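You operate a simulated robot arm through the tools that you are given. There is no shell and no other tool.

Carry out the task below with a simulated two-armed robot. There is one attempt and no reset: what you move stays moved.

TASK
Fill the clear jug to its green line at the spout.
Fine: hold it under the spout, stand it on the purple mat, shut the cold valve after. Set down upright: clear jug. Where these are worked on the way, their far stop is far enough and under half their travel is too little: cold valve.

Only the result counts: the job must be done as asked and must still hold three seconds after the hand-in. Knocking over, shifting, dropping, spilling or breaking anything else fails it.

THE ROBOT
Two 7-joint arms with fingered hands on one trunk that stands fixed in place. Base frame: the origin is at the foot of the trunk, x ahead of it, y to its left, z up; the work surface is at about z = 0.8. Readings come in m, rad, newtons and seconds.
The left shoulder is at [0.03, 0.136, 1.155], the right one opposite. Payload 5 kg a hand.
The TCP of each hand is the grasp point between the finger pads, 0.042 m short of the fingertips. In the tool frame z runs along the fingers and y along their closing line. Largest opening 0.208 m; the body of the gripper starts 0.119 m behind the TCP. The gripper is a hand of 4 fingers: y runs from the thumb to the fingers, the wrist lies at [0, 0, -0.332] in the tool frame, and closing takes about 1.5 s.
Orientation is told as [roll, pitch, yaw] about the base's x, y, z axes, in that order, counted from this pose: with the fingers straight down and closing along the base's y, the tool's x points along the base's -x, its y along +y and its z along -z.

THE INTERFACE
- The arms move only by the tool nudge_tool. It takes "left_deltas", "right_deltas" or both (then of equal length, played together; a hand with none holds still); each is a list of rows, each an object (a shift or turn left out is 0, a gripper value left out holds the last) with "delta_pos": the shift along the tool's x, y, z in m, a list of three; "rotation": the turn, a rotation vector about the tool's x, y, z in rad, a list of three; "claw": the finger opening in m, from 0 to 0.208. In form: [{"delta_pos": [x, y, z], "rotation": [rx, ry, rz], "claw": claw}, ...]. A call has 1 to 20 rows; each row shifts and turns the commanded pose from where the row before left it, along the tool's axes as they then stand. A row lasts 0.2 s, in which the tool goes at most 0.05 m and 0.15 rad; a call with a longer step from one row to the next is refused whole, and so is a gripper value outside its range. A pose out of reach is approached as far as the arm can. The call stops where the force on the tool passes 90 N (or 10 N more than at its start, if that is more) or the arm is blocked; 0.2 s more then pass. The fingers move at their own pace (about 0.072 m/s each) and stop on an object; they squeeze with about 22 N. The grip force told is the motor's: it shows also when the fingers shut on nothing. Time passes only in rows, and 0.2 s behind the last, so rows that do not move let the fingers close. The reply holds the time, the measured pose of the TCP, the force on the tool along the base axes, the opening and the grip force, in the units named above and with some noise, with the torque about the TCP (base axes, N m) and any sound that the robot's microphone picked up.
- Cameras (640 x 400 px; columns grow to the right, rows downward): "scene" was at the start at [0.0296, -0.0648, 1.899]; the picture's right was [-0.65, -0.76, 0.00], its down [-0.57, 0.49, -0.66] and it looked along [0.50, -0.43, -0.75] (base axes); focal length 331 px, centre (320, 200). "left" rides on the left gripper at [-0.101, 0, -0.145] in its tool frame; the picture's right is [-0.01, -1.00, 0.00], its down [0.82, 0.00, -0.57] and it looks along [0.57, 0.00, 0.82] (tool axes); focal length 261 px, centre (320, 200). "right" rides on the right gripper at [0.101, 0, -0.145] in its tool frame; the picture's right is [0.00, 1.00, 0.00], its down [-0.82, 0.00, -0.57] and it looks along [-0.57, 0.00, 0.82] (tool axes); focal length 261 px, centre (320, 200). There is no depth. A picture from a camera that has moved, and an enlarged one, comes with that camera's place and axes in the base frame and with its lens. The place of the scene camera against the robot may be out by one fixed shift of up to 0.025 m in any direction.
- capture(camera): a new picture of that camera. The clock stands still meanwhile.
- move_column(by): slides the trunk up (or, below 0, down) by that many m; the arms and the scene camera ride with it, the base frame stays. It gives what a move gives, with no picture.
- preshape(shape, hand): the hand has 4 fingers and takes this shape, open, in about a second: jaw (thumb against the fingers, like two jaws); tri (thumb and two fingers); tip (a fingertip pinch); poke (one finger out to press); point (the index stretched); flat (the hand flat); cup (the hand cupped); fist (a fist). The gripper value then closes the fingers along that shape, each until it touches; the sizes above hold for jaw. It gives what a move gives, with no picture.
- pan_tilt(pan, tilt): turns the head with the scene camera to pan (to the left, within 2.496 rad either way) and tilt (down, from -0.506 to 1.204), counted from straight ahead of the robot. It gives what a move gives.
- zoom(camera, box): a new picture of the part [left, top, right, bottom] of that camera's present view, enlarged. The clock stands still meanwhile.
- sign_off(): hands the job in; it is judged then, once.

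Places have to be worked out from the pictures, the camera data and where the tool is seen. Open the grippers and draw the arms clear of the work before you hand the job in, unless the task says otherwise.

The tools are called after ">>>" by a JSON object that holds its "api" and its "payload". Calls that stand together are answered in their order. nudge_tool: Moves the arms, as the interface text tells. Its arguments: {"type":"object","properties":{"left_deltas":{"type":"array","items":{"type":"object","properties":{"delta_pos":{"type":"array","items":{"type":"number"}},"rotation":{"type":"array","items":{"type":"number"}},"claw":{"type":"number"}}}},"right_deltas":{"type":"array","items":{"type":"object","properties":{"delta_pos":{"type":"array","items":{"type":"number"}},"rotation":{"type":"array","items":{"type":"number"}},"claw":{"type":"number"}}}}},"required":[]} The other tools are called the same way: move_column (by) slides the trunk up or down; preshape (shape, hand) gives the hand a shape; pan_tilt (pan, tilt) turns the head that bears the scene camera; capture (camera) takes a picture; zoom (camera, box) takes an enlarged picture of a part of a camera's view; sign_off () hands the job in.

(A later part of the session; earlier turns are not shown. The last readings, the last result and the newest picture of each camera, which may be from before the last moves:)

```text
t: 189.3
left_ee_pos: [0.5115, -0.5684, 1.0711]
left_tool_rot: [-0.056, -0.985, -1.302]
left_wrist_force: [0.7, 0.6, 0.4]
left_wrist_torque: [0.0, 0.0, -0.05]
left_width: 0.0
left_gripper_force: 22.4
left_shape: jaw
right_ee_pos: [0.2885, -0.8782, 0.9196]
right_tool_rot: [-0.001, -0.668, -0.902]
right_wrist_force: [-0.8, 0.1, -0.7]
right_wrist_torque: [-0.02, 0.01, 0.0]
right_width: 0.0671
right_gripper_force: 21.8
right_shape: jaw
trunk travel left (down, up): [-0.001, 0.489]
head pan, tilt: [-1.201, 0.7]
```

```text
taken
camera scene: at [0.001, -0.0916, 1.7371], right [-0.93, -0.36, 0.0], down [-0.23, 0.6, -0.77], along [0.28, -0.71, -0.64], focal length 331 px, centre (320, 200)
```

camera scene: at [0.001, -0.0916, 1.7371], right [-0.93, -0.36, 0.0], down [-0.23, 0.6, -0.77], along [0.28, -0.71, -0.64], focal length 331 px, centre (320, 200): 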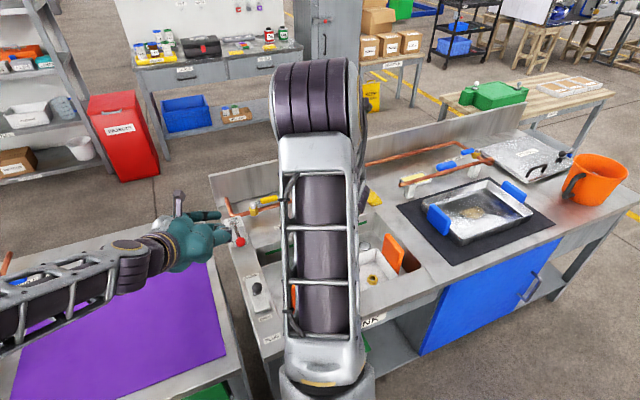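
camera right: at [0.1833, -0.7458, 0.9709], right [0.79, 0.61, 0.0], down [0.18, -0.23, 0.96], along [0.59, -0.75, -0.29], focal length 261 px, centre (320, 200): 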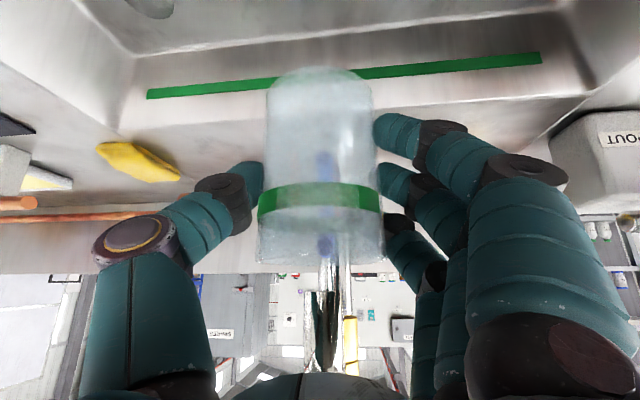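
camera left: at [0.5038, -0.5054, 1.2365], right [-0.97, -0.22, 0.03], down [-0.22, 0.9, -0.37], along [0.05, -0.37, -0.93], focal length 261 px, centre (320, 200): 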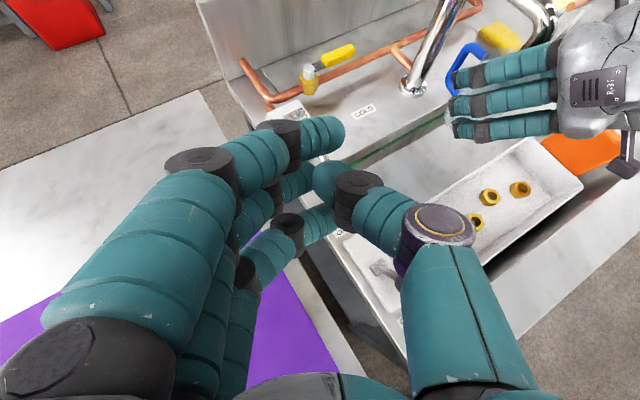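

Position the left fingertip right above the ball.

>>> {"api": "nudge_tool", "payload": {"left_deltas": [{"delta_pos": [-0.0085, -0.0094, 0.0324]}, {"delta_pos": [-0.0085, -0.0094, 0.0324]}, {"delta_pos": [-0.0085, -0.0094, 0.0324]}, {}]}}

>>> {"api": "zoom", "payload": {"camera": "scene", "box": [150, 170, 290, 290]}}

>>> {"api": "capture", "payload": {"camera": "left"}}

```text
t: 190.3
left_ee_pos: [0.5033, -0.6677, 1.0409]
left_tool_rot: [-0.057, -0.983, -1.303]
left_wrist_force: [-0.3, 0.1, 0.5]
left_wrist_torque: [-0.03, -0.01, -0.02]
left_width: 0.0
left_gripper_force: 21.9
left_shape: jaw
right_ee_pos: [0.2878, -0.8788, 0.9199]
right_tool_rot: [-0.002, -0.668, -0.905]
right_wrist_force: [0.3, 0.4, 0.2]
right_wrist_torque: [-0.03, 0.05, 0.0]
right_width: 0.0672
right_gripper_force: 22.2
right_shape: jaw
trunk travel left (down, up): [-0.001, 0.489]
head pan, tilt: [-1.201, 0.7]
```

```text
3.33 times, centred on (220, 230) of scene
camera zoom: at [0.0009, -0.0916, 1.7371], right [-0.93, -0.36, 0.0], down [-0.23, 0.6, -0.77], along [0.28, -0.71, -0.64], focal length 1105 px, centre (653, 100)
```

zoom: 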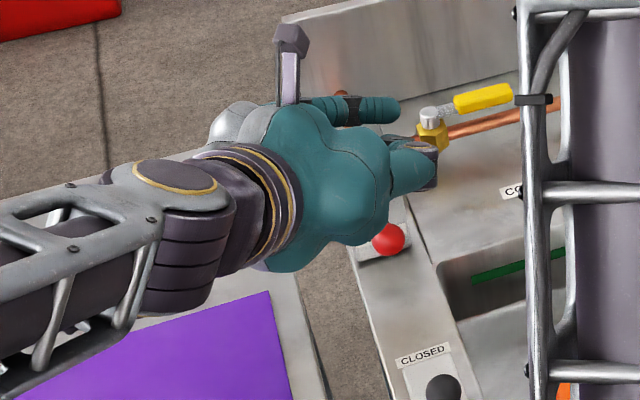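

```text
taken
camera left: at [0.4955, -0.604, 1.2059], right [-0.97, -0.22, 0.03], down [-0.22, 0.9, -0.37], along [0.05, -0.37, -0.93], focal length 261 px, centre (320, 200)
```

left: 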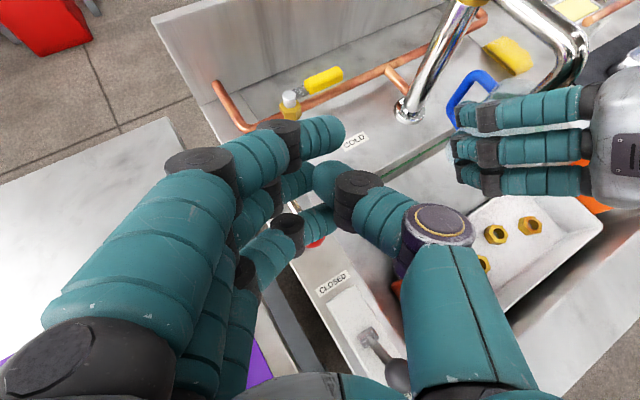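

The red ball is visible just under the lowest fingertip. Lower to contact in small steps.

>>> {"api": "nudge_tool", "payload": {"left_deltas": [{"delta_pos": [0.01, 0.006, 0.0066]}, {"delta_pos": [0.01, 0.0004, 0.0066]}, {"delta_pos": [0.01, 0.0004, 0.0066]}, {"delta_pos": [0.008, 0.0003, 0.0053]}]}}

>>> {"api": "zoom", "payload": {"camera": "left", "box": [250, 120, 410, 280]}}

>>> {"api": "zoom", "payload": {"camera": "scene", "box": [190, 180, 280, 270]}}

```text
t: 191.3
left_ee_pos: [0.5103, -0.6692, 0.9919]
left_tool_rot: [-0.057, -0.983, -1.303]
left_wrist_force: [0.4, 0.6, -0.6]
left_wrist_torque: [-0.01, 0.02, 0.0]
left_width: 0.0001
left_gripper_force: 21.9
left_shape: jaw
right_ee_pos: [0.2877, -0.8797, 0.92]
right_tool_rot: [0.001, -0.669, -0.904]
right_wrist_force: [0.0, -0.3, -0.5]
right_wrist_torque: [0.02, -0.01, -0.04]
right_width: 0.0674
right_gripper_force: 21.7
right_shape: jaw
trunk travel left (down, up): [-0.001, 0.489]
head pan, tilt: [-1.201, 0.7]
```

```text
2.50 times, centred on (330, 200) of left
camera zoom: at [0.5016, -0.6051, 1.1577], right [-0.97, -0.22, 0.03], down [-0.22, 0.9, -0.37], along [0.05, -0.36, -0.93], focal length 652 px, centre (295, 200)
```

zoom: 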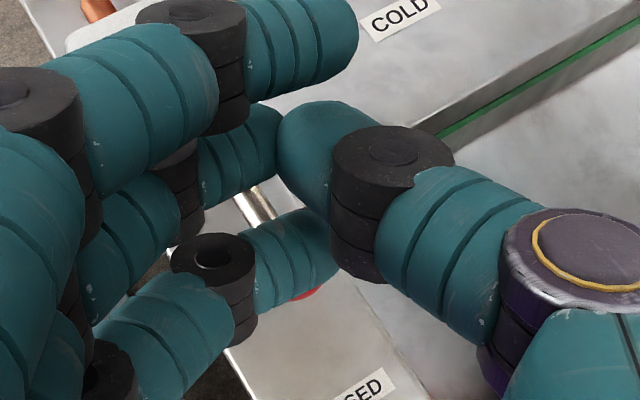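

```text
4.44 times, centred on (235, 225) of scene
camera zoom: at [0.001, -0.0931, 1.7369], right [-0.93, -0.36, 0.0], down [-0.23, 0.6, -0.76], along [0.28, -0.71, -0.64], focal length 1473 px, centre (698, 89)
```

zoom: 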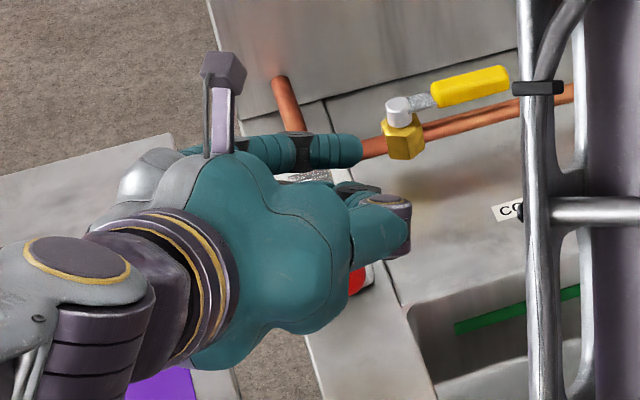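

The ring finger is right over the ball. Press down stepwise, monitoring the force.

>>> {"api": "nudge_tool", "payload": {"left_deltas": [{"delta_pos": [0.0083, 0.0003, 0.0055]}, {"delta_pos": [0.0083, 0.0003, 0.0055]}]}}

>>> {"api": "zoom", "payload": {"camera": "right", "box": [240, 60, 400, 380]}}

```text
t: 191.9
left_ee_pos: [0.5089, -0.6684, 0.9725]
left_tool_rot: [-0.056, -0.985, -1.301]
left_wrist_force: [-0.9, 0.2, 3.2]
left_wrist_torque: [-0.01, 0.03, -0.02]
left_width: 0.0
left_gripper_force: 22.0
left_shape: jaw
right_ee_pos: [0.2875, -0.8798, 0.9193]
right_tool_rot: [0.002, -0.667, -0.903]
right_wrist_force: [0.3, -0.7, -1.0]
right_wrist_torque: [0.0, 0.01, -0.01]
right_width: 0.0672
right_gripper_force: 21.6
right_shape: jaw
trunk travel left (down, up): [-0.001, 0.489]
head pan, tilt: [-1.201, 0.7]
```

```text
1.25 times, centred on (320, 220) of right
camera zoom: at [0.1834, -0.746, 0.9706], right [0.79, 0.61, 0.0], down [0.18, -0.23, 0.96], along [0.59, -0.75, -0.29], focal length 326 px, centre (320, 175)
```

zoom: 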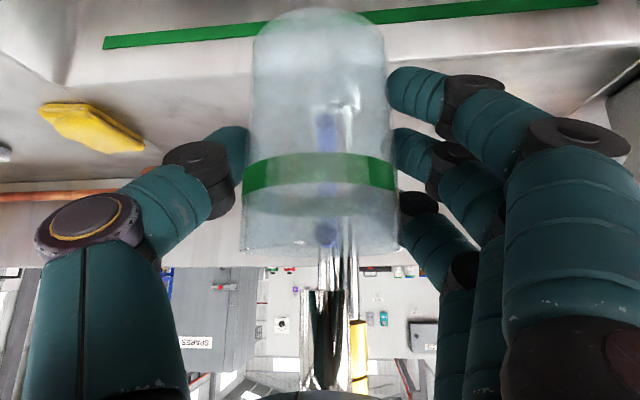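

Contact at ~3 N. Press ~1.5 cm more to start the flow, briefly, then look at the jug.

>>> {"api": "nudge_tool", "payload": {"left_deltas": [{"delta_pos": [0.0121, 0.0004, 0.008]}]}}

>>> {"api": "zoom", "payload": {"camera": "right", "box": [240, 60, 400, 380]}}

```text
t: 192.3
left_ee_pos: [0.5112, -0.6675, 0.9571]
left_tool_rot: [-0.055, -0.982, -1.301]
left_wrist_force: [-0.4, 2.6, 3.1]
left_wrist_torque: [0.13, 0.06, -0.05]
left_width: 0.0
left_gripper_force: 22.1
left_shape: jaw
right_ee_pos: [0.2879, -0.8795, 0.918]
right_tool_rot: [0.0, -0.669, -0.905]
right_wrist_force: [-0.9, 0.0, -1.0]
right_wrist_torque: [0.01, 0.03, -0.04]
right_width: 0.0673
right_gripper_force: 21.9
right_shape: jaw
trunk travel left (down, up): [-0.001, 0.489]
head pan, tilt: [-1.201, 0.7]
```

```text
1.25 times, centred on (320, 220) of right
camera zoom: at [0.1839, -0.746, 0.9704], right [0.79, 0.62, 0.0], down [0.18, -0.23, 0.96], along [0.59, -0.75, -0.29], focal length 326 px, centre (320, 175)
```

zoom: 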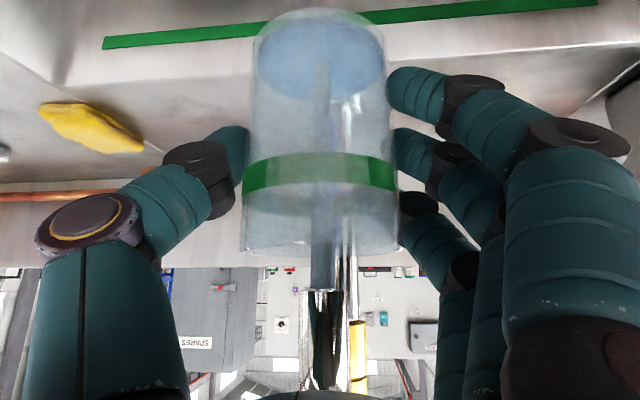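

Water is flowing into the jug, with blue surface visible at the bottom. Hold for a short time and watch the rise.

>>> {"api": "nudge_tool", "payload": {"left_deltas": [{}]}}

>>> {"api": "zoom", "payload": {"camera": "right", "box": [240, 60, 400, 380]}}

```text
t: 192.7
left_ee_pos: [0.5109, -0.6675, 0.9577]
left_tool_rot: [-0.056, -0.983, -1.304]
left_wrist_force: [-0.3, 1.6, 3.3]
left_wrist_torque: [0.06, 0.0, 0.02]
left_width: 0.0
left_gripper_force: 22.3
left_shape: jaw
right_ee_pos: [0.2883, -0.8796, 0.9197]
right_tool_rot: [0.001, -0.668, -0.904]
right_wrist_force: [0.2, 0.9, -1.4]
right_wrist_torque: [0.02, 0.05, -0.01]
right_width: 0.0673
right_gripper_force: 21.9
right_shape: jaw
trunk travel left (down, up): [-0.001, 0.489]
head pan, tilt: [-1.201, 0.7]
```

```text
1.25 times, centred on (320, 220) of right
camera zoom: at [0.1834, -0.746, 0.9706], right [0.79, 0.61, 0.0], down [0.18, -0.23, 0.96], along [0.59, -0.75, -0.29], focal length 326 px, centre (320, 175)
```

zoom: 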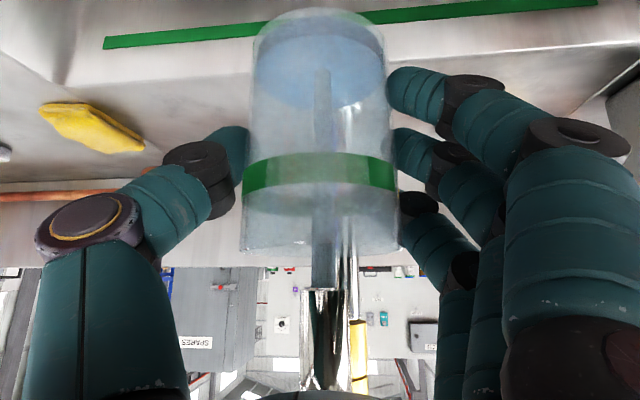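

Level rises ≈1.6 cm/s; about 7 cm (~4.4 s) to go to the band centre. Hold 6 rows, then re-measure.

>>> {"api": "nudge_tool", "payload": {"left_deltas": [{}, {}, {}, {}, {}, {}]}}

>>> {"api": "zoom", "payload": {"camera": "right", "box": [240, 60, 400, 280]}}

```text
t: 194.1
left_ee_pos: [0.5099, -0.6681, 0.9582]
left_tool_rot: [-0.057, -0.981, -1.304]
left_wrist_force: [-1.3, 3.4, 3.1]
left_wrist_torque: [0.16, 0.09, 0.01]
left_width: 0.0
left_gripper_force: 22.2
left_shape: jaw
right_ee_pos: [0.2875, -0.881, 0.9186]
right_tool_rot: [-0.001, -0.668, -0.902]
right_wrist_force: [0.9, 0.2, -2.0]
right_wrist_torque: [0.04, 0.03, -0.01]
right_width: 0.0671
right_gripper_force: 21.7
right_shape: jaw
trunk travel left (down, up): [-0.001, 0.489]
head pan, tilt: [-1.201, 0.7]
```

```text
1.82 times, centred on (320, 170) of right
camera zoom: at [0.1833, -0.746, 0.9706], right [0.79, 0.61, 0.0], down [0.18, -0.23, 0.96], along [0.59, -0.75, -0.29], focal length 474 px, centre (320, 254)
```

zoom: 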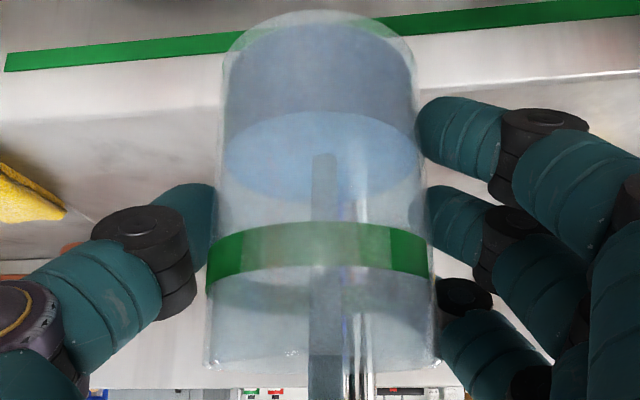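

Surface at z≈0.883, band centre ≈0.929; rate ≈1.8 cm/s. Hold another 7 rows.

>>> {"api": "nudge_tool", "payload": {"left_deltas": [{}, {}, {}, {}, {}, {}, {}]}}

>>> {"api": "zoom", "payload": {"camera": "right", "box": [240, 60, 400, 280]}}

```text
t: 195.7
left_ee_pos: [0.5099, -0.6676, 0.9577]
left_tool_rot: [-0.056, -0.983, -1.302]
left_wrist_force: [-0.8, 2.5, 2.6]
left_wrist_torque: [0.15, 0.06, -0.03]
left_width: 0.0
left_gripper_force: 21.8
left_shape: jaw
right_ee_pos: [0.2876, -0.8797, 0.919]
right_tool_rot: [0.001, -0.669, -0.905]
right_wrist_force: [-0.1, 0.0, -3.7]
right_wrist_torque: [0.05, 0.06, 0.0]
right_width: 0.0674
right_gripper_force: 21.9
right_shape: jaw
trunk travel left (down, up): [-0.001, 0.489]
head pan, tilt: [-1.201, 0.7]
```

```text
1.82 times, centred on (320, 170) of right
camera zoom: at [0.1833, -0.746, 0.9705], right [0.79, 0.61, 0.0], down [0.18, -0.23, 0.96], along [0.59, -0.75, -0.29], focal length 474 px, centre (320, 254)
```

zoom: 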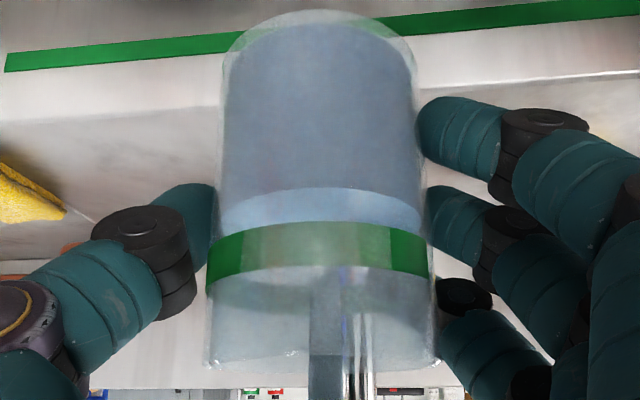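

Surface ≈0.911 as predicted; ~1 s left to the band centre. Hold 4 rows, then lift off the lever within the same call.

>>> {"api": "nudge_tool", "payload": {"left_deltas": [{}, {}, {}, {}, {"delta_pos": [-0.0208, -0.0008, -0.0138]}, {"delta_pos": [-0.0208, -0.0008, -0.0138]}, {"delta_pos": [-0.0208, -0.0008, -0.0138]}]}}

>>> {"api": "zoom", "payload": {"camera": "right", "box": [240, 60, 400, 280]}}

```text
t: 197.3
left_ee_pos: [0.5089, -0.6689, 1.0324]
left_tool_rot: [-0.057, -0.983, -1.304]
left_wrist_force: [-0.2, -0.4, -1.8]
left_wrist_torque: [-0.13, -0.08, 0.05]
left_width: 0.0
left_gripper_force: 21.7
left_shape: jaw
right_ee_pos: [0.2867, -0.8794, 0.9193]
right_tool_rot: [0.001, -0.668, -0.906]
right_wrist_force: [-0.3, 0.1, -4.0]
right_wrist_torque: [0.12, 0.03, 0.01]
right_width: 0.0673
right_gripper_force: 22.0
right_shape: jaw
trunk travel left (down, up): [-0.001, 0.489]
head pan, tilt: [-1.201, 0.7]
```

```text
1.82 times, centred on (320, 170) of right
camera zoom: at [0.1827, -0.7462, 0.9708], right [0.79, 0.61, 0.0], down [0.18, -0.23, 0.96], along [0.59, -0.75, -0.29], focal length 474 px, centre (320, 254)
```

zoom: 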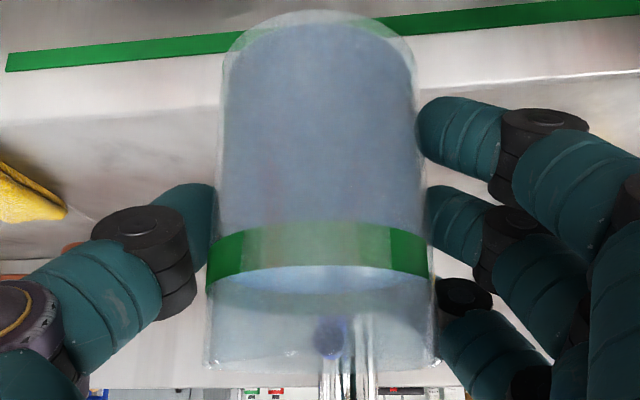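

Flow stopped. Zoom in to check the level against the band.

>>> {"api": "zoom", "payload": {"camera": "right", "box": [270, 140, 370, 220]}}

```text
5.00 times, centred on (320, 180) of right
camera zoom: at [0.1827, -0.7462, 0.9708], right [0.79, 0.61, 0.0], down [0.18, -0.23, 0.96], along [0.59, -0.75, -0.29], focal length 1303 px, centre (320, 300)
```

zoom: 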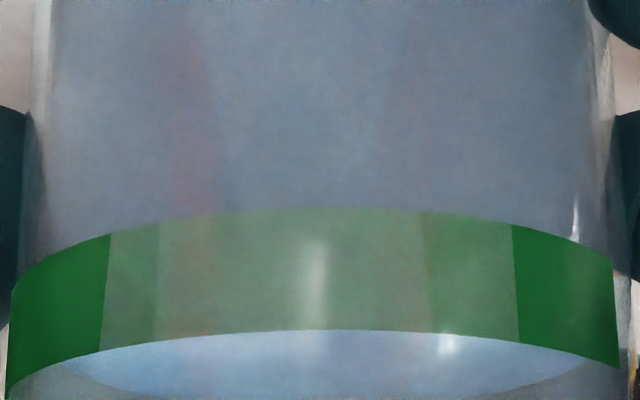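

The surface sits within the green band (≈0.928 vs band ≈0.92–0.935). Withdraw the left arm first.

>>> {"api": "nudge_tool", "payload": {"left_deltas": [{"delta_pos": [-0.02, 0.005, -0.02]}, {"delta_pos": [0.0085, 0.0094, -0.0324]}, {"delta_pos": [0.0085, 0.0094, -0.0324]}, {"delta_pos": [0.0174, 0.0147, -0.041]}, {"delta_pos": [0.0174, 0.0147, -0.041]}, {"delta_pos": [0.0174, 0.0147, -0.041]}, {"delta_pos": [0.0174, 0.0147, -0.041]}, {"delta_pos": [0.0174, 0.0147, -0.041]}, {"delta_pos": [0.0174, 0.0147, -0.041]}, {"delta_pos": [0.0174, 0.0147, -0.041]}, {"delta_pos": [0.0174, 0.0147, -0.041]}, {"delta_pos": [0.0174, 0.0147, -0.041]}, {"delta_pos": [0.0174, 0.0147, -0.041]}, {"delta_pos": [0.0174, 0.0147, -0.041]}, {"delta_pos": [0.0174, 0.0147, -0.041]}, {"delta_pos": [0.0174, 0.0147, -0.041]}, {"delta_pos": [0.0174, 0.0147, -0.041]}, {"delta_pos": [0.0174, 0.0147, -0.041]}, {"delta_pos": [0.0174, 0.0147, -0.041]}]}}

>>> {"api": "capture", "payload": {"camera": "scene"}}

>>> {"api": "zoom", "payload": {"camera": "right", "box": [240, 60, 400, 280]}}

```text
t: 201.3
left_ee_pos: [0.5982, 0.1399, 1.2054]
left_tool_rot: [-0.057, -0.985, -1.304]
left_wrist_force: [-0.3, 0.8, 0.9]
left_wrist_torque: [-0.07, 0.04, -0.02]
left_width: 0.0003
left_gripper_force: 21.9
left_shape: jaw
right_ee_pos: [0.2875, -0.8791, 0.9187]
right_tool_rot: [-0.002, -0.668, -0.905]
right_wrist_force: [-0.8, 0.7, -4.8]
right_wrist_torque: [0.07, 0.1, 0.01]
right_width: 0.0672
right_gripper_force: 22.2
right_shape: jaw
trunk travel left (down, up): [-0.001, 0.489]
head pan, tilt: [-1.201, 0.7]
```

```text
taken
camera scene: at [0.001, -0.0917, 1.737], right [-0.93, -0.36, 0.0], down [-0.23, 0.6, -0.77], along [0.28, -0.71, -0.64], focal length 331 px, centre (320, 200)
```

scene: 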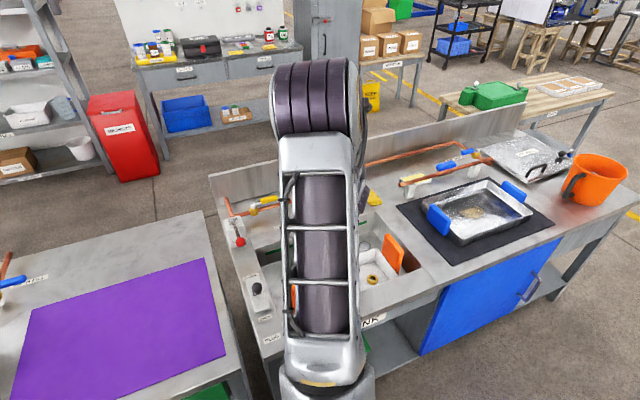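

```text
1.82 times, centred on (320, 170) of right
camera zoom: at [0.1832, -0.7456, 0.971], right [0.79, 0.61, 0.0], down [0.18, -0.23, 0.96], along [0.59, -0.75, -0.29], focal length 474 px, centre (320, 254)
```

zoom: 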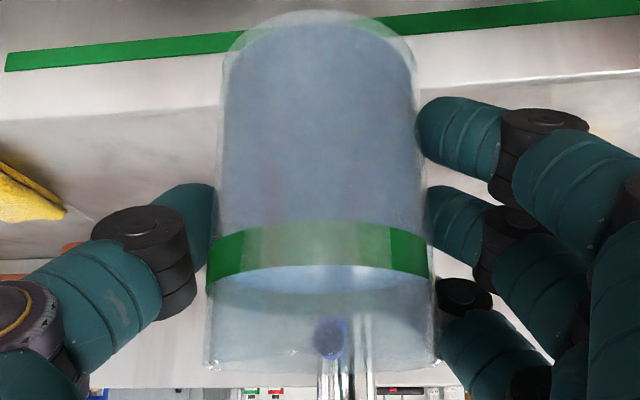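

Level steady, no drips. Retreat the jug slowly straight back from under the spout.

>>> {"api": "nudge_tool", "payload": {"right_deltas": [{"delta_pos": [0.005, 0, -0.0039]}, {"delta_pos": [0.0094, 0, -0.0074]}, {"delta_pos": [0.0094, 0, -0.0074]}, {"delta_pos": [0.0094, 0, -0.0074]}, {"delta_pos": [0.0094, 0, -0.0074]}, {"delta_pos": [0.0094, 0, -0.0074]}, {"delta_pos": [0.0094, 0, -0.0074]}, {"delta_pos": [0.0094, 0, -0.0074]}, {"delta_pos": [0.0094, 0, -0.0074]}, {"delta_pos": [0.0094, 0, -0.0074]}, {"delta_pos": [0.005, 0, -0.0039]}, {}]}}

>>> {"api": "capture", "payload": {"camera": "right"}}

```text
t: 203.9
left_ee_pos: [0.5976, 0.1384, 1.2052]
left_tool_rot: [-0.057, -0.983, -1.304]
left_wrist_force: [-0.2, 0.5, -1.0]
left_wrist_torque: [0.02, 0.02, -0.04]
left_width: 0.0
left_gripper_force: 22.4
left_shape: jaw
right_ee_pos: [0.2129, -0.7853, 0.9172]
right_tool_rot: [0.0, -0.667, -0.904]
right_wrist_force: [0.4, 1.1, -5.5]
right_wrist_torque: [0.09, 0.08, -0.01]
right_width: 0.0674
right_gripper_force: 22.0
right_shape: jaw
trunk travel left (down, up): [-0.001, 0.489]
head pan, tilt: [-1.201, 0.7]
```

```text
taken
camera right: at [0.1088, -0.652, 0.9687], right [0.79, 0.61, 0.0], down [0.18, -0.23, 0.96], along [0.59, -0.75, -0.29], focal length 261 px, centre (320, 200)
```

right: 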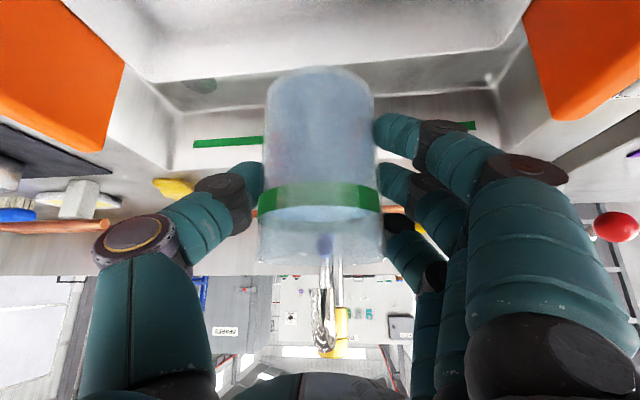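

Raise with the trunk, then carry the full jug gently sideways to the mat.

>>> {"api": "move_column", "payload": {"by": 0.075}}

>>> {"api": "move_column", "payload": {"by": 0.075}}

>>> {"api": "nudge_tool", "payload": {"right_deltas": [{"delta_pos": [-0.0004, 0.008, 0.0003]}, {"delta_pos": [-0.0006, 0.015, 0.0005]}, {"delta_pos": [-0.0008, 0.022, 0.0006]}, {"delta_pos": [-0.0009, 0.026, 0.0007]}, {"delta_pos": [-0.0009, 0.026, 0.0007]}, {"delta_pos": [-0.0009, 0.026, 0.0007]}, {"delta_pos": [-0.0009, 0.026, 0.0007]}, {"delta_pos": [-0.0009, 0.026, 0.0007]}, {"delta_pos": [-0.0009, 0.026, 0.0007]}, {"delta_pos": [-0.0009, 0.026, 0.0007]}, {"delta_pos": [-0.0009, 0.026, 0.0007]}, {"delta_pos": [-0.0009, 0.026, 0.0007]}, {"delta_pos": [-0.0008, 0.022, 0.0006]}, {"delta_pos": [-0.0006, 0.015, 0.0005]}, {"delta_pos": [-0.0004, 0.008, 0.0003]}]}}

>>> {"api": "capture", "payload": {"camera": "right"}}

```text
t: 205.0
left_ee_pos: [0.5988, 0.1385, 1.2811]
left_tool_rot: [-0.056, -0.981, -1.301]
left_wrist_force: [0.4, -0.7, -0.5]
left_wrist_torque: [0.01, 0.01, -0.01]
left_width: 0.0
left_gripper_force: 22.0
left_shape: jaw
right_ee_pos: [0.2137, -0.7869, 0.9913]
right_tool_rot: [0.0, -0.669, -0.904]
right_wrist_force: [0.1, -0.2, -5.7]
right_wrist_torque: [0.05, 0.05, -0.03]
right_width: 0.067
right_gripper_force: 22.3
right_shape: jaw
trunk travel left (down, up): [-0.076, 0.414]
head pan, tilt: [-1.201, 0.7]
```

```text
t: 206.2
left_ee_pos: [0.5986, 0.139, 1.3543]
left_tool_rot: [-0.057, -0.983, -1.303]
left_wrist_force: [0.5, -0.3, -0.8]
left_wrist_torque: [-0.05, -0.02, 0.02]
left_width: 0.0
left_gripper_force: 21.8
left_shape: jaw
right_ee_pos: [0.2133, -0.7858, 1.0673]
right_tool_rot: [0.001, -0.667, -0.903]
right_wrist_force: [0.2, -0.5, -5.2]
right_wrist_torque: [0.05, 0.08, -0.02]
right_width: 0.0673
right_gripper_force: 22.2
right_shape: jaw
trunk travel left (down, up): [-0.151, 0.339]
head pan, tilt: [-1.201, 0.7]
```

```text
t: 209.3
left_ee_pos: [0.5989, 0.1389, 1.355]
left_tool_rot: [-0.057, -0.982, -1.304]
left_wrist_force: [-0.2, 0.2, 0.0]
left_wrist_torque: [-0.01, -0.01, 0.0]
left_width: 0.0002
left_gripper_force: 22.4
left_shape: jaw
right_ee_pos: [0.4763, -0.5989, 1.0668]
right_tool_rot: [-0.002, -0.668, -0.903]
right_wrist_force: [-0.3, 0.2, -5.3]
right_wrist_torque: [0.07, 0.09, -0.02]
right_width: 0.0669
right_gripper_force: 22.3
right_shape: jaw
trunk travel left (down, up): [-0.151, 0.339]
head pan, tilt: [-1.201, 0.7]
```

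```text
taken
camera right: at [0.3728, -0.4641, 1.1178], right [0.79, 0.61, 0.0], down [0.18, -0.23, 0.96], along [0.59, -0.75, -0.29], focal length 261 px, centre (320, 200)
```

right: 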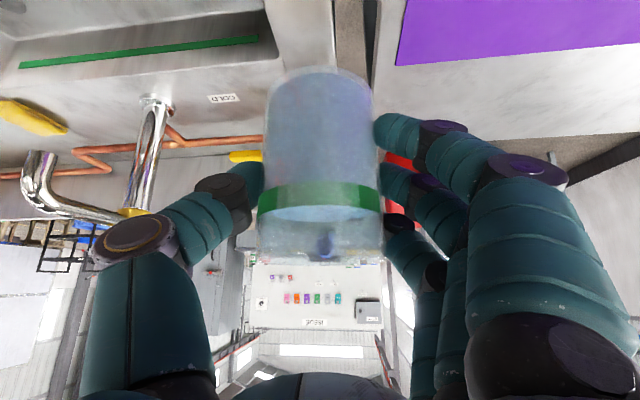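

Continue to the mat with the same gentle profile.

>>> {"api": "nudge_tool", "payload": {"right_deltas": [{"delta_pos": [-0.0004, 0.008, 0.0003]}, {"delta_pos": [-0.0005, 0.015, 0.0004]}, {"delta_pos": [-0.0005, 0.022, 0.0004]}, {"delta_pos": [-0.0005, 0.026, 0.0004]}, {"delta_pos": [-0.0005, 0.026, 0.0004]}, {"delta_pos": [-0.0005, 0.026, 0.0004]}, {"delta_pos": [-0.0005, 0.026, 0.0004]}, {"delta_pos": [-0.0005, 0.026, 0.0004]}, {"delta_pos": [-0.0005, 0.026, 0.0004]}, {"delta_pos": [-0.0005, 0.026, 0.0004]}, {"delta_pos": [-0.0005, 0.022, 0.0004]}, {"delta_pos": [-0.0005, 0.018, 0.0004]}, {"delta_pos": [-0.0004, 0.01, 0.0003]}, {}]}}

>>> {"api": "nudge_tool", "payload": {"right_deltas": [{"delta_pos": [0.0062, 0, 0.0079]}, {"delta_pos": [0.0111, 0, 0.0141]}, {"delta_pos": [0.0136, 0, 0.0173]}, {"delta_pos": [0.0136, 0, 0.0173]}, {"delta_pos": [0.0136, 0, 0.0173]}, {"delta_pos": [0.0136, 0, 0.0173]}, {"delta_pos": [0.0136, 0, 0.0173]}, {"delta_pos": [0.0111, 0, 0.0141]}, {"delta_pos": [0.0062, 0, 0.0079]}, {}]}}

>>> {"api": "capture", "payload": {"camera": "right"}}

```text
t: 212.3
left_ee_pos: [0.5987, 0.1392, 1.3561]
left_tool_rot: [-0.058, -0.982, -1.303]
left_wrist_force: [0.2, -1.0, 1.1]
left_wrist_torque: [0.0, 0.01, 0.01]
left_width: 0.0
left_gripper_force: 21.2
left_shape: jaw
right_ee_pos: [0.6987, -0.432, 1.0671]
right_tool_rot: [-0.002, -0.669, -0.905]
right_wrist_force: [0.4, 1.2, -4.7]
right_wrist_torque: [0.08, 0.05, -0.01]
right_width: 0.0672
right_gripper_force: 22.1
right_shape: jaw
trunk travel left (down, up): [-0.151, 0.339]
head pan, tilt: [-1.201, 0.7]
```

```text
t: 214.6
left_ee_pos: [0.5991, 0.1394, 1.356]
left_tool_rot: [-0.055, -0.981, -1.305]
left_wrist_force: [0.1, 0.2, -0.1]
left_wrist_torque: [0.02, 0.01, 0.0]
left_width: 0.0
left_gripper_force: 21.3
left_shape: jaw
right_ee_pos: [0.7003, -0.4333, 0.9002]
right_tool_rot: [-0.001, -0.669, -0.905]
right_wrist_force: [-0.4, 0.1, -4.3]
right_wrist_torque: [0.09, 0.07, -0.01]
right_width: 0.0669
right_gripper_force: 22.4
right_shape: jaw
trunk travel left (down, up): [-0.151, 0.339]
head pan, tilt: [-1.201, 0.7]
```

```text
taken
camera right: at [0.596, -0.2998, 0.9522], right [0.79, 0.61, 0.0], down [0.18, -0.23, 0.96], along [0.59, -0.75, -0.29], focal length 261 px, centre (320, 200)
```

right: 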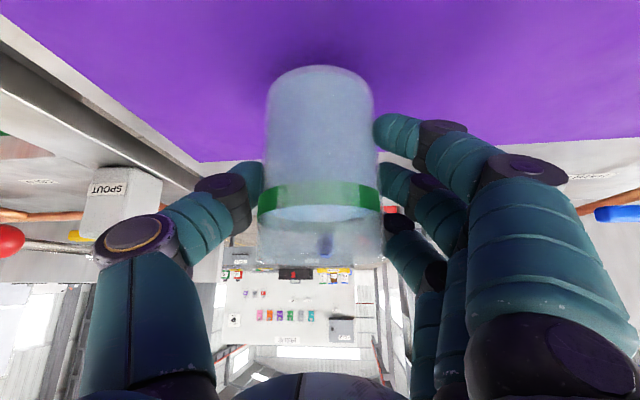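

Lower the last ~1.6 cm very gently until the base carries the load.

>>> {"api": "nudge_tool", "payload": {"right_deltas": [{"delta_pos": [0.0031, 0, 0.0039]}, {"delta_pos": [0.0031, 0, 0.0039]}, {"delta_pos": [0.0019, 0, 0.0024]}, {}]}}

>>> {"api": "nudge_tool", "payload": {"right_deltas": [{"delta_pos": [0.0012, 0, 0.0016]}, {"delta_pos": [0.0006, 0, 0.0008]}, {}]}}

```text
t: 215.6
left_ee_pos: [0.5992, 0.1387, 1.3566]
left_tool_rot: [-0.056, -0.98, -1.301]
left_wrist_force: [-0.7, 0.1, 0.6]
left_wrist_torque: [-0.05, 0.0, 0.01]
left_width: 0.0
left_gripper_force: 21.4
left_shape: jaw
right_ee_pos: [0.6996, -0.4324, 0.8878]
right_tool_rot: [-0.003, -0.669, -0.905]
right_wrist_force: [0.1, -0.4, -3.4]
right_wrist_torque: [0.06, 0.04, -0.02]
right_width: 0.0671
right_gripper_force: 22.2
right_shape: jaw
trunk travel left (down, up): [-0.151, 0.339]
head pan, tilt: [-1.201, 0.7]
```

```text
t: 216.3
left_ee_pos: [0.5992, 0.1398, 1.3552]
left_tool_rot: [-0.055, -0.982, -1.304]
left_wrist_force: [1.0, 0.0, -0.4]
left_wrist_torque: [0.02, -0.01, -0.01]
left_width: 0.0001
left_gripper_force: 21.9
left_shape: jaw
right_ee_pos: [0.6997, -0.4314, 0.8857]
right_tool_rot: [-0.003, -0.669, -0.905]
right_wrist_force: [0.3, 1.0, -4.7]
right_wrist_torque: [0.07, 0.08, -0.01]
right_width: 0.0672
right_gripper_force: 22.1
right_shape: jaw
trunk travel left (down, up): [-0.151, 0.339]
head pan, tilt: [-1.201, 0.7]
```

>>> {"api": "nudge_tool", "payload": {"right_deltas": [{"delta_pos": [0.0012, 0, 0.0016]}, {"delta_pos": [0.0006, 0, 0.0008]}, {}]}}

```text
t: 217.2
left_ee_pos: [0.5972, 0.1389, 1.3561]
left_tool_rot: [-0.055, -0.984, -1.304]
left_wrist_force: [0.0, -1.1, 0.0]
left_wrist_torque: [0.01, -0.04, 0.02]
left_width: 0.0
left_gripper_force: 21.9
left_shape: jaw
right_ee_pos: [0.7003, -0.4334, 0.8845]
right_tool_rot: [0.0, -0.67, -0.906]
right_wrist_force: [0.3, -1.8, 11.3]
right_wrist_torque: [0.07, -0.11, -0.03]
right_width: 0.0671
right_gripper_force: 22.4
right_shape: jaw
trunk travel left (down, up): [-0.151, 0.339]
head pan, tilt: [-1.201, 0.7]
```

The jug is firmly on the mat. Open slowly and withdraw along the approach line.

>>> {"api": "nudge_tool", "payload": {"right_deltas": [{"claw": 0.075}, {"claw": 0.085}, {"claw": 0.11}, {"claw": 0.15}, {"claw": 0.19}, {}, {"delta_pos": [0, 0, -0.015]}, {"delta_pos": [0, 0, -0.03]}, {"delta_pos": [0, 0, -0.04]}, {"delta_pos": [0, 0, -0.04]}, {"delta_pos": [0, 0, -0.04]}]}}

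>>> {"api": "capture", "payload": {"camera": "right"}}

>>> {"api": "capture", "payload": {"camera": "scene"}}

```text
t: 219.6
left_ee_pos: [0.5977, 0.1404, 1.356]
left_tool_rot: [-0.055, -0.984, -1.307]
left_wrist_force: [-0.6, 0.5, 0.3]
left_wrist_torque: [0.01, -0.08, 0.06]
left_width: 0.0001
left_gripper_force: 21.8
left_shape: jaw
right_ee_pos: [0.6359, -0.3502, 1.0151]
right_tool_rot: [0.0, -0.67, -0.907]
right_wrist_force: [-1.0, 1.0, -0.1]
right_wrist_torque: [0.03, -0.1, 0.03]
right_width: 0.1895
right_gripper_force: 0.1
right_shape: jaw
trunk travel left (down, up): [-0.151, 0.339]
head pan, tilt: [-1.201, 0.7]
```

```text
taken
camera right: at [0.5312, -0.2172, 1.065], right [0.79, 0.61, 0.0], down [0.18, -0.23, 0.96], along [0.59, -0.75, -0.29], focal length 261 px, centre (320, 200)
```

right: 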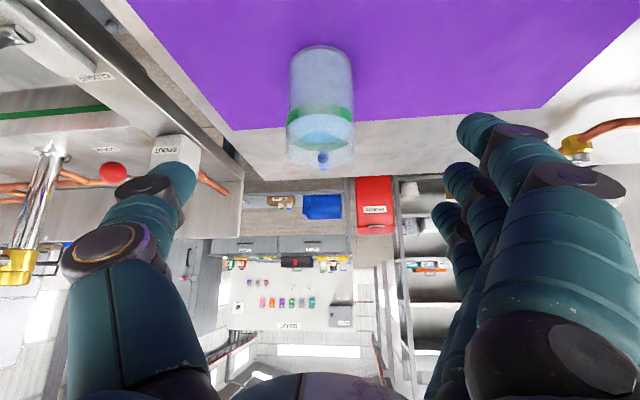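

```text
taken
camera scene: at [-0.0011, -0.0912, 1.8871], right [-0.93, -0.36, 0.0], down [-0.23, 0.6, -0.77], along [0.28, -0.71, -0.64], focal length 331 px, centre (320, 200)
```

scene: 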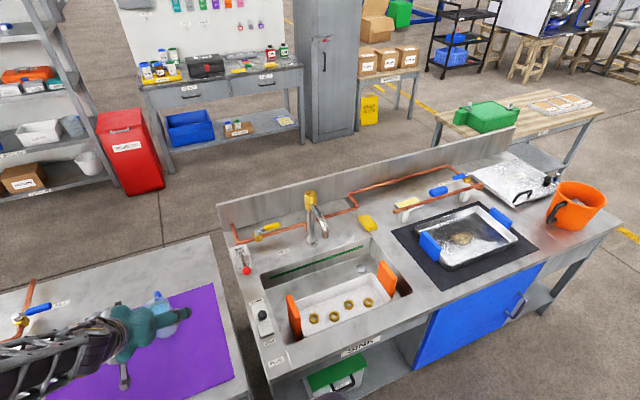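

The filled jug stands on the mat with the level in the band. Now shut the cold valve: I'll close the fingers, yaw to -1.3, and move above the handle to drag it back (it turns with ~1 N) to its closed position.

>>> {"api": "nudge_tool", "payload": {"right_deltas": [{"delta_pos": [-0.0247, 0, -0.0314], "claw": 0.05}, {"delta_pos": [-0.0247, 0, -0.0314], "claw": 0.0}, {"rotation": [0.0812, 0, 0.1028]}, {"rotation": [0.0812, 0, 0.1028]}, {"rotation": [0.0812, 0, 0.1028]}, {"delta_pos": [-0.0291, -0.0177, 0.0275]}, {"delta_pos": [-0.0291, -0.0177, 0.0275]}, {"delta_pos": [-0.0291, -0.0177, 0.0275]}, {"delta_pos": [-0.0291, -0.0177, 0.0275]}, {"delta_pos": [-0.0291, -0.0177, 0.0275]}, {"delta_pos": [-0.0291, -0.0177, 0.0275]}, {"delta_pos": [-0.0291, -0.0177, 0.0275]}, {"delta_pos": [-0.0291, -0.0177, 0.0275]}, {"delta_pos": [-0.0291, -0.0177, 0.0275]}, {"delta_pos": [-0.0291, -0.0177, 0.0275]}]}}

>>> {"api": "capture", "payload": {"camera": "right"}}

>>> {"api": "capture", "payload": {"camera": "scene"}}

```text
t: 222.8
left_ee_pos: [0.598, 0.1367, 1.3563]
left_tool_rot: [-0.055, -0.982, -1.305]
left_wrist_force: [0.0, -1.9, 1.1]
left_wrist_torque: [0.15, 0.02, 0.08]
left_width: 0.0001
left_gripper_force: 21.7
left_shape: jaw
right_ee_pos: [0.5746, -0.784, 1.0558]
right_tool_rot: [0.0, -0.667, -1.297]
right_wrist_force: [0.8, -0.6, -0.2]
right_wrist_torque: [-0.06, 0.12, -0.13]
right_width: 0.0
right_gripper_force: 22.3
right_shape: jaw
trunk travel left (down, up): [-0.151, 0.339]
head pan, tilt: [-1.201, 0.7]
```

```text
taken
camera right: at [0.5291, -0.6206, 1.1071], right [0.96, 0.27, 0.0], down [0.07, -0.28, 0.96], along [0.26, -0.92, -0.29], focal length 261 px, centre (320, 200)
```

right: 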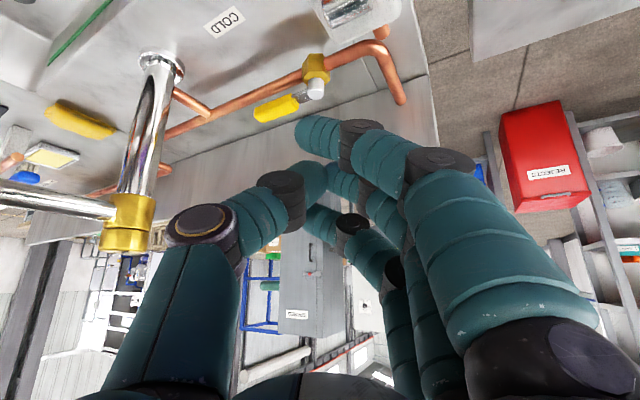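

```text
taken
camera scene: at [0.0007, -0.0952, 1.8868], right [-0.93, -0.36, 0.0], down [-0.23, 0.6, -0.76], along [0.28, -0.71, -0.65], focal length 331 px, centre (320, 200)
```

scene: 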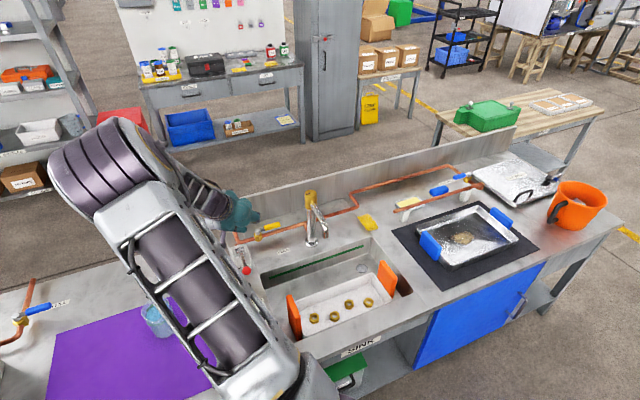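

The handle (azimuth ≈224°) is visible. Move above its outer end, 3 cm clear.

>>> {"api": "nudge_tool", "payload": {"right_deltas": [{"delta_pos": [-0.0192, -0.0165, 0.0361]}, {"delta_pos": [-0.0192, -0.0165, 0.0361]}, {"delta_pos": [-0.0192, -0.0165, 0.0361]}, {"delta_pos": [-0.0192, -0.0165, 0.0361]}, {}]}}

>>> {"api": "capture", "payload": {"camera": "right"}}

>>> {"api": "zoom", "payload": {"camera": "scene", "box": [220, 170, 350, 280]}}

```text
t: 223.9
left_ee_pos: [0.5996, 0.1417, 1.3551]
left_tool_rot: [-0.058, -0.985, -1.302]
left_wrist_force: [0.2, 1.1, 0.2]
left_wrist_torque: [-0.11, -0.03, -0.01]
left_width: 0.0003
left_gripper_force: 21.8
left_shape: jaw
right_ee_pos: [0.5516, -0.9431, 0.993]
right_tool_rot: [-0.001, -0.668, -1.297]
right_wrist_force: [-0.1, 1.7, -0.6]
right_wrist_torque: [-0.09, 0.02, -0.07]
right_width: 0.0001
right_gripper_force: 21.7
right_shape: jaw
trunk travel left (down, up): [-0.151, 0.339]
head pan, tilt: [-1.201, 0.7]
```

```text
taken
camera right: at [0.5062, -0.7798, 1.044], right [0.96, 0.27, 0.0], down [0.07, -0.28, 0.96], along [0.26, -0.92, -0.29], focal length 261 px, centre (320, 200)
```

right: 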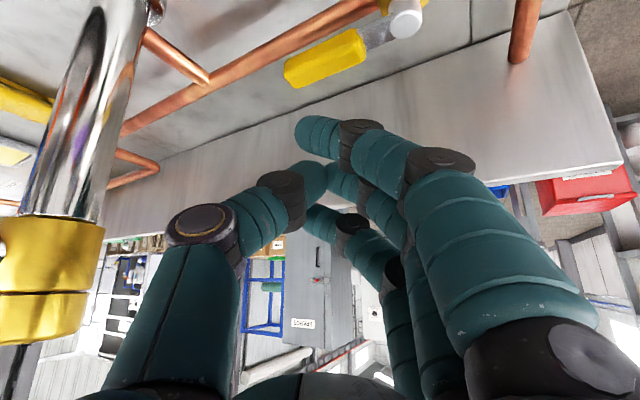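

```text
3.64 times, centred on (285, 225) of scene
camera zoom: at [0.0013, -0.09, 1.8871], right [-0.93, -0.36, 0.0], down [-0.23, 0.6, -0.77], along [0.28, -0.71, -0.64], focal length 1205 px, centre (447, 109)
```

zoom: 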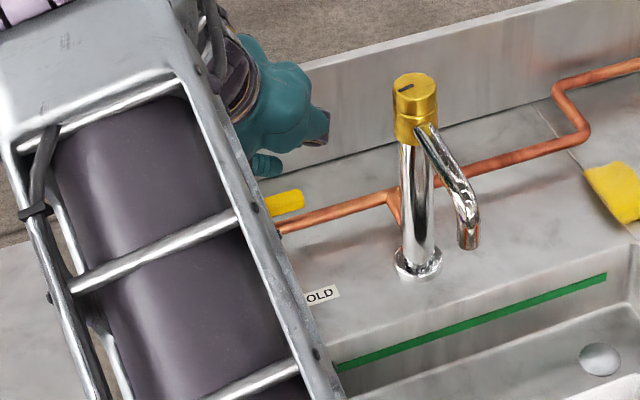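

The index is right above the handle's outer part. Lower to light contact.

>>> {"api": "nudge_tool", "payload": {"right_deltas": [{"delta_pos": [0.0124, 0, 0.0157]}, {"delta_pos": [0.0062, 0, 0.0079]}, {"delta_pos": [0.0031, 0, 0.0039]}]}}

>>> {"api": "nudge_tool", "payload": {"right_deltas": [{"delta_pos": [0.0025, 0, 0.0031]}]}}

>>> {"api": "capture", "payload": {"camera": "right"}}

```text
t: 224.8
left_ee_pos: [0.598, 0.1375, 1.3554]
left_tool_rot: [-0.055, -0.983, -1.304]
left_wrist_force: [0.5, 0.0, -0.4]
left_wrist_torque: [0.02, 0.03, -0.06]
left_width: 0.0002
left_gripper_force: 21.9
left_shape: jaw
right_ee_pos: [0.5521, -0.9454, 0.9555]
right_tool_rot: [-0.002, -0.669, -1.297]
right_wrist_force: [0.9, -0.4, 0.1]
right_wrist_torque: [0.02, 0.02, -0.01]
right_width: 0.0001
right_gripper_force: 21.7
right_shape: jaw
trunk travel left (down, up): [-0.151, 0.339]
head pan, tilt: [-1.201, 0.7]
```

```text
t: 225.2
left_ee_pos: [0.5993, 0.1391, 1.3566]
left_tool_rot: [-0.057, -0.983, -1.304]
left_wrist_force: [-0.2, 0.0, 0.7]
left_wrist_torque: [0.0, 0.02, -0.03]
left_width: 0.0001
left_gripper_force: 21.8
left_shape: jaw
right_ee_pos: [0.5514, -0.946, 0.9509]
right_tool_rot: [-0.003, -0.667, -1.297]
right_wrist_force: [0.5, -0.3, -0.8]
right_wrist_torque: [0.0, 0.01, 0.02]
right_width: 0.0002
right_gripper_force: 22.2
right_shape: jaw
trunk travel left (down, up): [-0.151, 0.339]
head pan, tilt: [-1.201, 0.7]
```

```text
taken
camera right: at [0.5066, -0.7819, 1.0023], right [0.96, 0.27, 0.0], down [0.07, -0.28, 0.96], along [0.26, -0.92, -0.29], focal length 261 px, centre (320, 200)
```

right: 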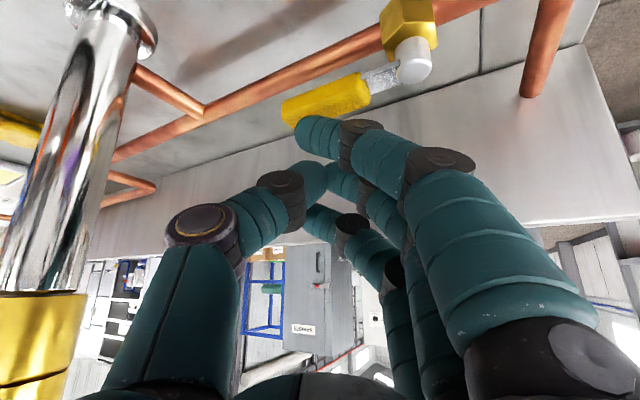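

Not touching yet; lower a little more.

>>> {"api": "nudge_tool", "payload": {"right_deltas": [{"delta_pos": [0.0025, -0.002, 0.0071]}]}}

>>> {"api": "nudge_tool", "payload": {"right_deltas": [{"delta_pos": [0.0025, 0, 0.0031]}]}}

>>> {"api": "zoom", "payload": {"camera": "right", "box": [240, 20, 440, 180]}}

```text
t: 225.6
left_ee_pos: [0.5977, 0.1383, 1.3554]
left_tool_rot: [-0.056, -0.982, -1.304]
left_wrist_force: [-0.1, -0.1, 0.2]
left_wrist_torque: [0.05, -0.01, -0.01]
left_width: 0.0
left_gripper_force: 21.8
left_shape: jaw
right_ee_pos: [0.5507, -0.9486, 0.9446]
right_tool_rot: [-0.002, -0.666, -1.296]
right_wrist_force: [0.0, -0.2, -0.5]
right_wrist_torque: [0.08, 0.01, -0.01]
right_width: 0.0001
right_gripper_force: 22.3
right_shape: jaw
trunk travel left (down, up): [-0.151, 0.339]
head pan, tilt: [-1.201, 0.7]
```

```text
t: 225.9
left_ee_pos: [0.5989, 0.1385, 1.3556]
left_tool_rot: [-0.056, -0.981, -1.304]
left_wrist_force: [-0.3, -0.8, 0.0]
left_wrist_torque: [0.01, 0.05, 0.0]
left_width: 0.0002
left_gripper_force: 21.9
left_shape: jaw
right_ee_pos: [0.5507, -0.9491, 0.9409]
right_tool_rot: [-0.001, -0.668, -1.296]
right_wrist_force: [0.3, 0.6, 0.1]
right_wrist_torque: [-0.02, -0.02, 0.01]
right_width: 0.0
right_gripper_force: 22.0
right_shape: jaw
trunk travel left (down, up): [-0.151, 0.339]
head pan, tilt: [-1.201, 0.7]
```

```text
2.50 times, centred on (340, 100) of right
camera zoom: at [0.5048, -0.785, 0.9916], right [0.96, 0.27, 0.0], down [0.07, -0.28, 0.96], along [0.26, -0.92, -0.29], focal length 652 px, centre (270, 450)
```

zoom: 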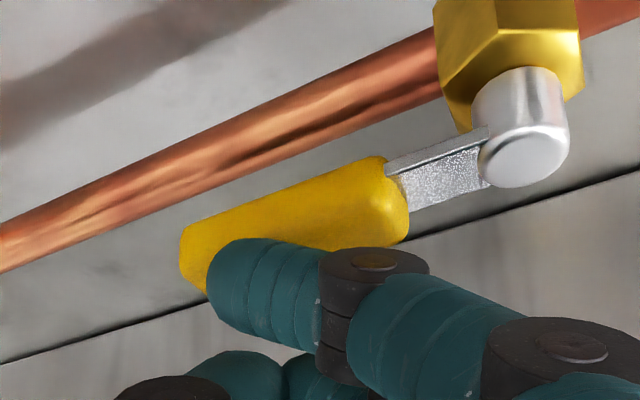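

Handle top is slightly lower (~0.882). Lower a few more millimetres to get a light press.

>>> {"api": "nudge_tool", "payload": {"right_deltas": [{"delta_pos": [0.0031, -0.001, 0.0039]}]}}

>>> {"api": "nudge_tool", "payload": {"right_deltas": [{"delta_pos": [0.0031, 0, 0.0039]}]}}

>>> {"api": "zoom", "payload": {"camera": "right", "box": [240, 20, 440, 180]}}

```text
t: 226.3
left_ee_pos: [0.5983, 0.1394, 1.3557]
left_tool_rot: [-0.055, -0.986, -1.304]
left_wrist_force: [-0.5, -1.0, 0.4]
left_wrist_torque: [0.01, -0.03, 0.01]
left_width: 0.0001
left_gripper_force: 22.1
left_shape: jaw
right_ee_pos: [0.5491, -0.9475, 0.9363]
right_tool_rot: [0.0, -0.667, -1.298]
right_wrist_force: [-0.5, 1.7, 2.5]
right_wrist_torque: [0.11, 0.06, 0.02]
right_width: 0.0003
right_gripper_force: 21.8
right_shape: jaw
trunk travel left (down, up): [-0.151, 0.339]
head pan, tilt: [-1.201, 0.7]
```

```text
t: 226.8
left_ee_pos: [0.5971, 0.1394, 1.3565]
left_tool_rot: [-0.055, -0.986, -1.302]
left_wrist_force: [0.4, 0.2, 0.0]
left_wrist_torque: [0.04, -0.01, -0.03]
left_width: 0.0003
left_gripper_force: 22.3
left_shape: jaw
right_ee_pos: [0.5473, -0.9488, 0.9313]
right_tool_rot: [-0.002, -0.668, -1.3]
right_wrist_force: [-1.7, 3.6, 6.5]
right_wrist_torque: [0.28, 0.18, -0.03]
right_width: 0.0
right_gripper_force: 22.2
right_shape: jaw
trunk travel left (down, up): [-0.151, 0.339]
head pan, tilt: [-1.201, 0.7]
```

```text
2.50 times, centred on (340, 100) of right
camera zoom: at [0.5025, -0.7852, 0.9822], right [0.96, 0.27, 0.0], down [0.07, -0.28, 0.96], along [0.25, -0.92, -0.29], focal length 652 px, centre (270, 450)
```

zoom: 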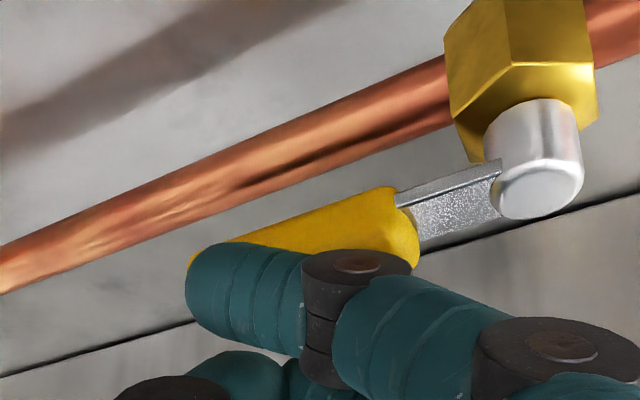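

Contact is on the handle's near edge. Shift 13 mm across to its far half, then press lightly again.

>>> {"api": "nudge_tool", "payload": {"right_deltas": [{"delta_pos": [-0.006, 0, -0.0076]}, {"delta_pos": [-0.0089, 0.0064, 0.007]}, {"delta_pos": [0.0062, 0, 0.0079]}, {"delta_pos": [0.0025, 0, 0.0031]}]}}

>>> {"api": "zoom", "payload": {"camera": "right", "box": [240, 20, 440, 180]}}

```text
t: 227.8
left_ee_pos: [0.5982, 0.1431, 1.3563]
left_tool_rot: [-0.054, -0.989, -1.304]
left_wrist_force: [-0.4, -0.1, 0.8]
left_wrist_torque: [-0.01, 0.01, -0.02]
left_width: 0.0
left_gripper_force: 22.1
left_shape: jaw
right_ee_pos: [0.5629, -0.9554, 0.9353]
right_tool_rot: [0.007, -0.679, -1.296]
right_wrist_force: [13.1, 8.7, 46.2]
right_wrist_torque: [0.93, 0.4, -0.37]
right_width: 0.0001
right_gripper_force: 21.9
right_shape: jaw
trunk travel left (down, up): [-0.151, 0.339]
head pan, tilt: [-1.201, 0.7]
```

```text
2.50 times, centred on (340, 100) of right
camera zoom: at [0.5168, -0.7929, 0.9843], right [0.96, 0.27, 0.01], down [0.07, -0.27, 0.96], along [0.26, -0.92, -0.28], focal length 652 px, centre (270, 450)
```

zoom: 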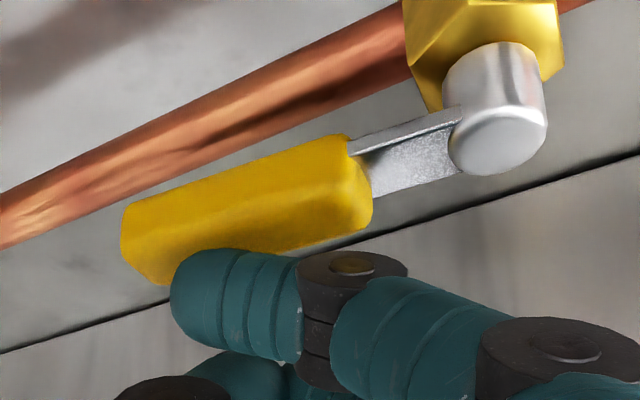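

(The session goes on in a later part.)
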